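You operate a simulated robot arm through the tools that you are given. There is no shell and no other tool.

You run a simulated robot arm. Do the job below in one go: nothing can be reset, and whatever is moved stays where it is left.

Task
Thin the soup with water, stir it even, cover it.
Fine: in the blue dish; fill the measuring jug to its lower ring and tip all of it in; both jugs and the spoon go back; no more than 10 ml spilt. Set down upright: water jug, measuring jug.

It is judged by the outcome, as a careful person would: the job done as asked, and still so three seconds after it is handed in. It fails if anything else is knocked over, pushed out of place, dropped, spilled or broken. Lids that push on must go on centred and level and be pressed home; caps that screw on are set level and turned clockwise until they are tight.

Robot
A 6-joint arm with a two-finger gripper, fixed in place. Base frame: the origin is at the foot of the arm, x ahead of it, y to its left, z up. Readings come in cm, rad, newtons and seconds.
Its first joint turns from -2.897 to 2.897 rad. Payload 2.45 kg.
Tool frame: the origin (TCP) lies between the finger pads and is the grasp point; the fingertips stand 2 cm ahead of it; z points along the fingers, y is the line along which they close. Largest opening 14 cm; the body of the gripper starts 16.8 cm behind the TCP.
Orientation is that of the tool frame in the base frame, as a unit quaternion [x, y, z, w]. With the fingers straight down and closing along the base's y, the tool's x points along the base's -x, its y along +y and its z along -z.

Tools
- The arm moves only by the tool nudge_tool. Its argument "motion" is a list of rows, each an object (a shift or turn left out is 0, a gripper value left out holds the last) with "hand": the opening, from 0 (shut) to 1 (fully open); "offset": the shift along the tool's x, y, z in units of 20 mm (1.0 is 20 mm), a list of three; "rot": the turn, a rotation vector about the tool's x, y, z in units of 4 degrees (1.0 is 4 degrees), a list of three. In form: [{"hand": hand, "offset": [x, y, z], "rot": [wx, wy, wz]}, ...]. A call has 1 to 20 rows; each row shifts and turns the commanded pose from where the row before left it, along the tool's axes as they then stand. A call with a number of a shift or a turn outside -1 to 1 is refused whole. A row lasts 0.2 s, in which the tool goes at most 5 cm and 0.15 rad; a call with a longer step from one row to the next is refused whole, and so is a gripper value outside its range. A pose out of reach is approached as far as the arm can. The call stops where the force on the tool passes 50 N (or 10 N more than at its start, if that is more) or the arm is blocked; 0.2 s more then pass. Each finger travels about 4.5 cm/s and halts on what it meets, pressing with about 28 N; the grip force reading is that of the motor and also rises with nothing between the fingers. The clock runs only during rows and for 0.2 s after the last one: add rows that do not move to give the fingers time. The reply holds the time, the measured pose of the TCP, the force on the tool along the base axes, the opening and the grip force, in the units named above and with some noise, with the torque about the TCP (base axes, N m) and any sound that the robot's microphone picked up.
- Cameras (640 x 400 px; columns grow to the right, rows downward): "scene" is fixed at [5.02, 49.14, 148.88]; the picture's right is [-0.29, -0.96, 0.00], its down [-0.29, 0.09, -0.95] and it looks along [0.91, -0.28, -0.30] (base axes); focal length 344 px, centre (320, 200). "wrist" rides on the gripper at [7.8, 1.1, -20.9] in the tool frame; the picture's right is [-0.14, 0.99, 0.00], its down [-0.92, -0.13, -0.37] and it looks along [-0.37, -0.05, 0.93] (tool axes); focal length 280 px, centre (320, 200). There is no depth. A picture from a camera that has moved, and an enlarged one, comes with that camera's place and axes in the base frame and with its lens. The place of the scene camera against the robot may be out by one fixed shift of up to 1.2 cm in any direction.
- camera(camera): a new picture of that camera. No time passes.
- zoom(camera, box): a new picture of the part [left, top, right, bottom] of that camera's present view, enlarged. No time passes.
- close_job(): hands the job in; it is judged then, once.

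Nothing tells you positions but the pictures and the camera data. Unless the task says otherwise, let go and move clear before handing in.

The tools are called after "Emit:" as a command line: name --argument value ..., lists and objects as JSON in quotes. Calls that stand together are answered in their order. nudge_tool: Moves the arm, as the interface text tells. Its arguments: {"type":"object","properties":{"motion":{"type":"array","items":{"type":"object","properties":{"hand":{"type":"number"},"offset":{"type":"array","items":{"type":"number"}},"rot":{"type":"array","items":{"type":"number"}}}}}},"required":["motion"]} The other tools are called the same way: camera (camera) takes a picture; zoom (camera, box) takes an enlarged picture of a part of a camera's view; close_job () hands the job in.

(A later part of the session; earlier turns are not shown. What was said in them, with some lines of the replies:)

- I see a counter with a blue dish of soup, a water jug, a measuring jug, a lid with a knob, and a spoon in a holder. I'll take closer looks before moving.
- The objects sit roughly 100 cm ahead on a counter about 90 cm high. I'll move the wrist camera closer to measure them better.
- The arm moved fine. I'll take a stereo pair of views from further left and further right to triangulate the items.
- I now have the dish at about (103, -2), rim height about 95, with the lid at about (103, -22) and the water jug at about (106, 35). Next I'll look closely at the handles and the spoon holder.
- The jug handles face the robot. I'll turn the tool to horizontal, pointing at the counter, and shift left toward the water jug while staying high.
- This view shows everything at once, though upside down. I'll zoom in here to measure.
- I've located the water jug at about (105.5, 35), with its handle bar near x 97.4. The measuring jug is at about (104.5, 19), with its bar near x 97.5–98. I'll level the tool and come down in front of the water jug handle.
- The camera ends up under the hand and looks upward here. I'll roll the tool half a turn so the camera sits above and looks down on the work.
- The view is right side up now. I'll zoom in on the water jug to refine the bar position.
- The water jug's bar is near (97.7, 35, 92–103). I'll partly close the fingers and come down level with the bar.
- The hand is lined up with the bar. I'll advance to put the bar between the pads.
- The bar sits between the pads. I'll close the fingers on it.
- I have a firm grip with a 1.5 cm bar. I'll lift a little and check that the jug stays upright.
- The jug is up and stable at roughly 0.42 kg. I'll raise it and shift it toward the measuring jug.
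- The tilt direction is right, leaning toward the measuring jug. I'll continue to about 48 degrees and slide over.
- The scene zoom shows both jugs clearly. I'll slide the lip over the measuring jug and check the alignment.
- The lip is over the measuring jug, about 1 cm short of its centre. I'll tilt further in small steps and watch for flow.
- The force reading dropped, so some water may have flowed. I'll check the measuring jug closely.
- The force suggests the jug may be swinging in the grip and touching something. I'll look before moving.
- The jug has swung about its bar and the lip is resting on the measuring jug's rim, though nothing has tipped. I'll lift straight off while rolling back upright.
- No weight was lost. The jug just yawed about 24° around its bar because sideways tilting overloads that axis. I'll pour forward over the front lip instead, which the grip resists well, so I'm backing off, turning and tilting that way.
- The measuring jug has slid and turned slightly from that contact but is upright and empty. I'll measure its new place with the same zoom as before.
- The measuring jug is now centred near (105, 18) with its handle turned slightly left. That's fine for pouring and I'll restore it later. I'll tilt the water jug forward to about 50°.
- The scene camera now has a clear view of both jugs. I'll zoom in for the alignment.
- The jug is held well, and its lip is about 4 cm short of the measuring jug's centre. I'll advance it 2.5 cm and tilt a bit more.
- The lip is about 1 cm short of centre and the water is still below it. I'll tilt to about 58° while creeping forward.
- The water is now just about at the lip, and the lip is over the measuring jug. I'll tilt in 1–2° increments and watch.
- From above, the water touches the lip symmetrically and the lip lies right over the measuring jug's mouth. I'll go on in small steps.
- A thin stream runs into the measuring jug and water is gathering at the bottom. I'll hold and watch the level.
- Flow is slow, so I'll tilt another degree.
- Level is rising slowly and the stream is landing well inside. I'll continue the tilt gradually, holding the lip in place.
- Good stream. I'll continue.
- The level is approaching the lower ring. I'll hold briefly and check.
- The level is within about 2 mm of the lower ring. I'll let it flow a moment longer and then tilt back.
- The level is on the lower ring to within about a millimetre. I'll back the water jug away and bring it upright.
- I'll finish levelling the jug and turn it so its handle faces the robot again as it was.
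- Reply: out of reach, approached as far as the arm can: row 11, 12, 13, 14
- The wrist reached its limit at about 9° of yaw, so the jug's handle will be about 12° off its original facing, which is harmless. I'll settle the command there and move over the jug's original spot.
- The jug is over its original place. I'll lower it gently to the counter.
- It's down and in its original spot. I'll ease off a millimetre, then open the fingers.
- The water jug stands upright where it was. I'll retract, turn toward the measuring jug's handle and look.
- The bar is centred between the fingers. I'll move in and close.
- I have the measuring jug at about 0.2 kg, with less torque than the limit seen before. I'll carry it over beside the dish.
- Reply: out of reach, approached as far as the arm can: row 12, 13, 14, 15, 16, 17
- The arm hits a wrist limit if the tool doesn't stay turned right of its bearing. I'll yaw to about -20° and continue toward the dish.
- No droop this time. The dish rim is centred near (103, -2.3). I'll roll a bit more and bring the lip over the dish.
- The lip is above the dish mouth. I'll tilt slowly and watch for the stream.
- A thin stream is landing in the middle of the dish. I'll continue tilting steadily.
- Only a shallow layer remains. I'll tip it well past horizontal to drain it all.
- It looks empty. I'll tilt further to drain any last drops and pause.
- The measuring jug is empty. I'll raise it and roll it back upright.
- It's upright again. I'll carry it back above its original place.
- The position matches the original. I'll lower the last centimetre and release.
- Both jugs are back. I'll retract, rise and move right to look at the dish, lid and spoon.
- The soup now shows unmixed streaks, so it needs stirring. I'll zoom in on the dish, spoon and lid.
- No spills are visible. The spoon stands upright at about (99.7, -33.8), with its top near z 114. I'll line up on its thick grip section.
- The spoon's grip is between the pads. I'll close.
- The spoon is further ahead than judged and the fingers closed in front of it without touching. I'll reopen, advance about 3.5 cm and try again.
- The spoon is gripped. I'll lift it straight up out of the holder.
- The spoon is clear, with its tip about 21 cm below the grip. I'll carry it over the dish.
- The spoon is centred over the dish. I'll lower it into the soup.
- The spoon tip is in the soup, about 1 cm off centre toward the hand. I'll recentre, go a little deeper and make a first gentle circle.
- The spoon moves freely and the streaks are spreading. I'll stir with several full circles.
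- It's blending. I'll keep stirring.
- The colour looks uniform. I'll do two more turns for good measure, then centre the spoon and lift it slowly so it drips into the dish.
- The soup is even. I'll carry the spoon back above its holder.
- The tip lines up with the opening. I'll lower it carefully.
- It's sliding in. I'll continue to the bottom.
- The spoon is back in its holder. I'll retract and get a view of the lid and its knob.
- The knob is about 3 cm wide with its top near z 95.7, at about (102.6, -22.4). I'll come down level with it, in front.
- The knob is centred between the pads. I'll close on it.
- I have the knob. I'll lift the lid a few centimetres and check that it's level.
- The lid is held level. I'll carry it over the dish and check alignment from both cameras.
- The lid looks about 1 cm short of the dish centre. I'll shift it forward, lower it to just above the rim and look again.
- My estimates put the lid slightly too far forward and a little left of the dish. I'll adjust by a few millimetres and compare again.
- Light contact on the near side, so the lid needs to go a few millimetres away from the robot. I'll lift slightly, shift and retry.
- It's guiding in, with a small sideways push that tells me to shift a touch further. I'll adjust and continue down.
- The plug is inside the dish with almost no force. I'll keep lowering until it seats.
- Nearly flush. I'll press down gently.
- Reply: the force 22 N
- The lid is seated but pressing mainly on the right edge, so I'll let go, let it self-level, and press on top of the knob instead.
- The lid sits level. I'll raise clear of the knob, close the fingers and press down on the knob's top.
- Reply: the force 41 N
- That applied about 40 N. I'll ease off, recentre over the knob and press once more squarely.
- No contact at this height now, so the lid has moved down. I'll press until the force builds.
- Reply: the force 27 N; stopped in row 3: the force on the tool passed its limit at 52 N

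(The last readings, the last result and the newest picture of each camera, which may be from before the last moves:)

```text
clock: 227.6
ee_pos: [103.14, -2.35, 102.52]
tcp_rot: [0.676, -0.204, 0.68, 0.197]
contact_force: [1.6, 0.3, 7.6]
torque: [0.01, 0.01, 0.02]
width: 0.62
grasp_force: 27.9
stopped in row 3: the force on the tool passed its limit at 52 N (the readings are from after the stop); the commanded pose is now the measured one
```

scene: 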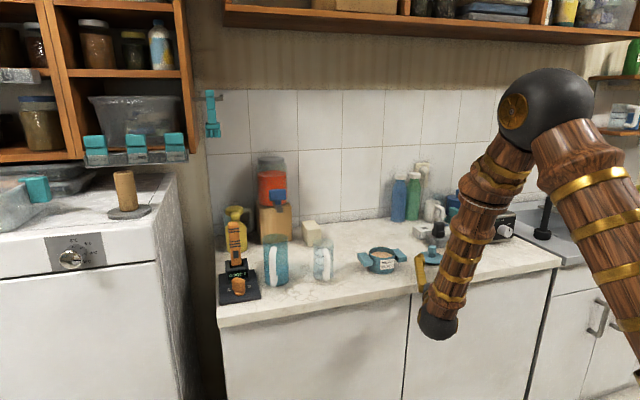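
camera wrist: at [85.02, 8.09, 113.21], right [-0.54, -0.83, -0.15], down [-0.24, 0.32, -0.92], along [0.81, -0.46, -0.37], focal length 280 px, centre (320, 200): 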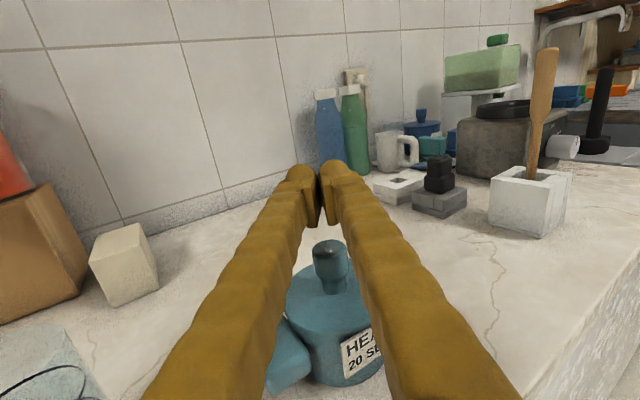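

The press reached 50 N squarely on the knob. I'll raise away and inspect the lid.

Emit:
nudge_tool --motion '[{"offset": [0.3, 0, 0]}, {"offset": [0.6, 0, 0]}, {"offset": [1, 0, 0]}, {"offset": [1, 0, 0]}, {"offset": [1, 0, 0]}, {"offset": [1, 0, -0.8]}, {"offset": [1, 0, -0.8]}, {"offset": [1, 0, -0.8]}, {"offset": [1, 0, -0.8]}, {"offset": [1, 0, -0.8]}, {"offset": [0, 0, -0.8]}, {"offset": [0, 0, -0.8]}, {}]'

Emit:
camera --camera "wrist"

Emit:
camera --camera "scene"

Emit:
zoom --camera "scene" --box '[350, 235, 410, 285]'

```text
clock: 230.4
ee_pos: [93.83, 3.59, 120.3]
tcp_rot: [0.676, -0.204, 0.68, 0.196]
contact_force: [0.2, 0.7, 0.4]
torque: [0.01, 0.01, 0.01]
width: 0.02
grasp_force: 27.7
```

```text
taken
camera wrist: at [75.72, 13.93, 128.11], right [-0.54, -0.83, -0.15], down [-0.23, 0.31, -0.92], along [0.81, -0.46, -0.36], focal length 280 px, centre (320, 200)
```

wrist: 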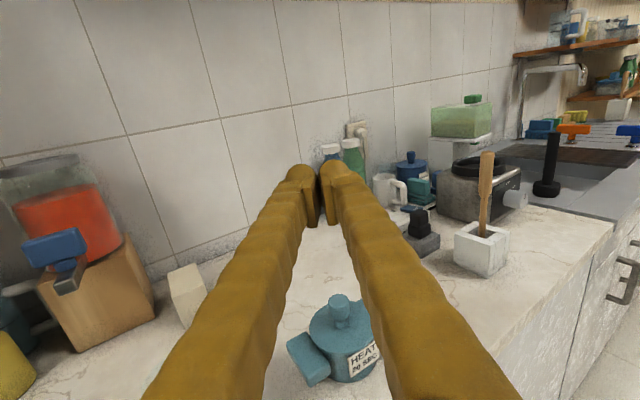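

```text
taken
```

scene: 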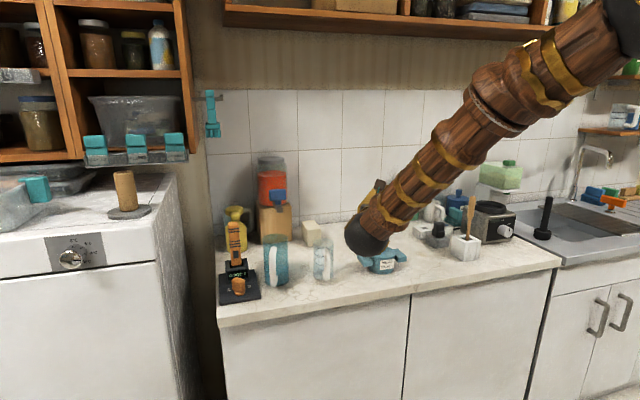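

```text
8.00 times, centred on (380, 260) of scene
camera zoom: at [5.02, 49.14, 148.88], right [-0.29, -0.96, 0.0], down [-0.29, 0.09, -0.95], along [0.91, -0.28, -0.3], focal length 2756 px, centre (-160, -280)
```

zoom: 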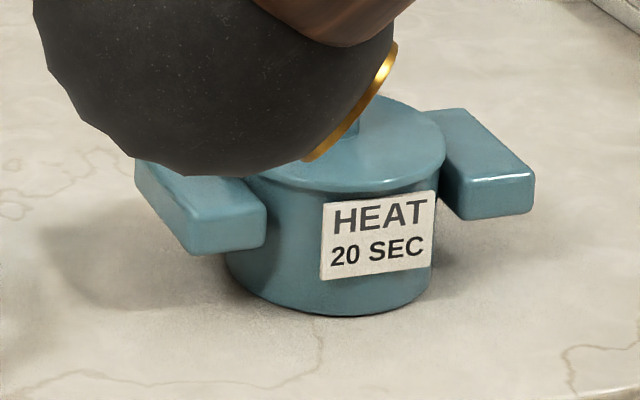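

The dish hasn't moved. I'll back further off to see the whole lid.

Emit:
nudge_tool --motion '[{"hand": 0.3, "offset": [0.9, 0, -0.9]}, {"offset": [0.9, 0, -0.9]}, {"offset": [0.9, 0, -0.9]}, {"offset": [0.9, 0, -0.9]}, {"offset": [0.9, 0, -0.9]}, {"offset": [0.9, 0, -0.9]}, {"offset": [0.9, 0, -0.9]}, {"offset": [0.9, 0, -0.9]}, {}]'

Emit:
zoom --camera "scene" --box '[350, 230, 410, 280]'

Emit:
zoom --camera "scene" --box '[210, 200, 530, 330]'

Emit:
camera --camera "wrist"

```text
clock: 232.4
ee_pos: [81.51, 11.42, 134.51]
tcp_rot: [0.677, -0.203, 0.68, 0.197]
contact_force: [-0.7, -0.3, -0.5]
torque: [-0.04, -0.02, 0.03]
width: 4.21
grasp_force: 0.1
```

```text
8.00 times, centred on (380, 255) of scene
camera zoom: at [5.02, 49.14, 148.88], right [-0.29, -0.96, 0.0], down [-0.29, 0.09, -0.95], along [0.91, -0.28, -0.3], focal length 2756 px, centre (-160, -240)
```

zoom: 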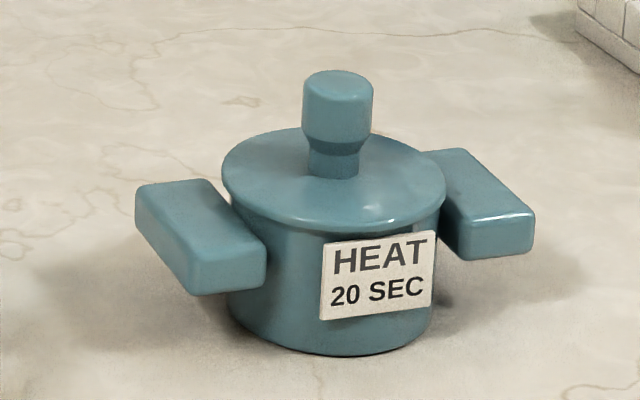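

```text
2.00 times, centred on (370, 265) of scene
camera zoom: at [5.02, 49.14, 148.88], right [-0.29, -0.96, 0.0], down [-0.29, 0.09, -0.95], along [0.91, -0.28, -0.3], focal length 689 px, centre (220, 70)
```

zoom: 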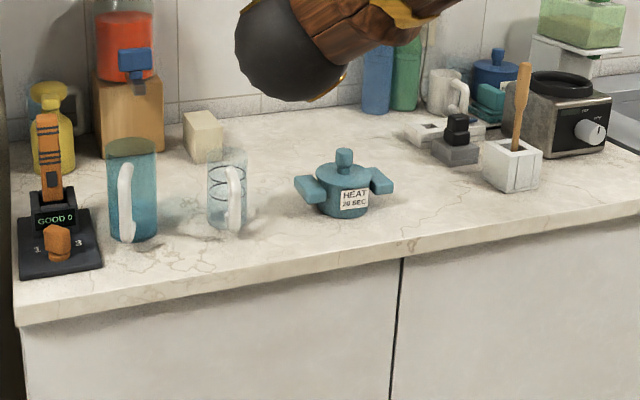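

```text
taken
camera wrist: at [63.57, 21.77, 142.44], right [-0.54, -0.83, -0.15], down [-0.23, 0.31, -0.92], along [0.81, -0.46, -0.36], focal length 280 px, centre (320, 200)
```

wrist: 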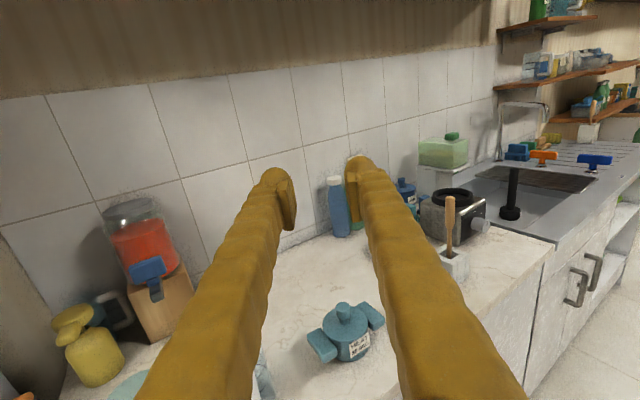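

The lid is centred, level and flush. I'll do one last check of the spoon holder and the counter for drips.

Emit:
zoom --camera "scene" --box '[420, 180, 510, 270]'

Emit:
zoom --camera "scene" --box '[250, 220, 346, 290]'

Emit:
zoom --camera "scene" --box '[330, 220, 480, 300]'

```text
4.44 times, centred on (465, 225) of scene
camera zoom: at [5.02, 49.14, 148.88], right [-0.29, -0.96, 0.0], down [-0.29, 0.09, -0.95], along [0.91, -0.28, -0.3], focal length 1531 px, centre (-324, 89)
```

zoom: 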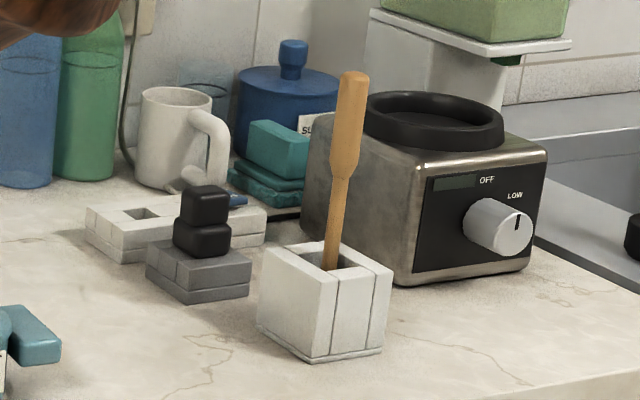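

```text
5.71 times, centred on (298, 255) of scene
camera zoom: at [5.02, 49.14, 148.88], right [-0.29, -0.96, 0.0], down [-0.29, 0.09, -0.95], along [0.91, -0.28, -0.3], focal length 1968 px, centre (446, -114)
```

zoom: 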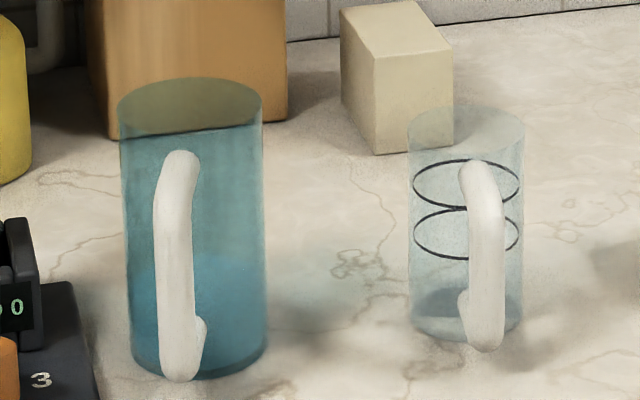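

```text
4.27 times, centred on (405, 260) of scene
camera zoom: at [5.02, 49.14, 148.88], right [-0.29, -0.96, 0.0], down [-0.29, 0.09, -0.95], along [0.91, -0.28, -0.3], focal length 1470 px, centre (-43, -56)
```

zoom: 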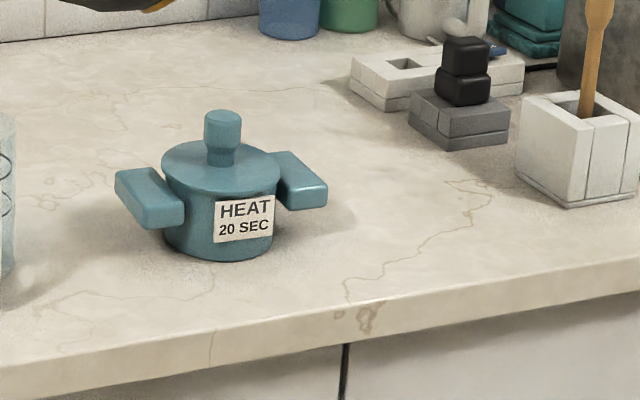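

Everything is in place. The soup is thinned, stirred even and covered with a level lid. Both jugs stand upright in their spots, the spoon is in its holder, and I see no spills. The dish has a "HEAT 20 SEC" label, but you didn't ask for heating, so I left it unheated. The arm is clear, so I'm handing in.

Emit:
close_job

```text
The job is handed in.
```

The soup in the blue dish is thinned, stirred to an even colour and covered, and the job is handed in.

- **Water:** I filled the measuring jug to within about a millimetre of its lower ring. I tipped all of it into the dish, and the jug was visibly empty afterwards.
- **Lid:** It sits centred and level. I pressed it home from the top of the knob with about 50 N.
- **Put back:** The water jug and measuring jug are upright in their original spots. Their handles face roughly 10° off from before. The spoon is back in its holder.
- **Spills:** I could see none on the counter.

During my first attempt to pour, the water jug swung in the grip and rested on the measuring jug's rim. That pushed the empty measuring jug about a centimetre; nothing tipped or spilled, and I put it back in its place at the end.

The dish carries a "HEAT 20 SEC" label. You did not ask for heating, so I left the soup unheated.
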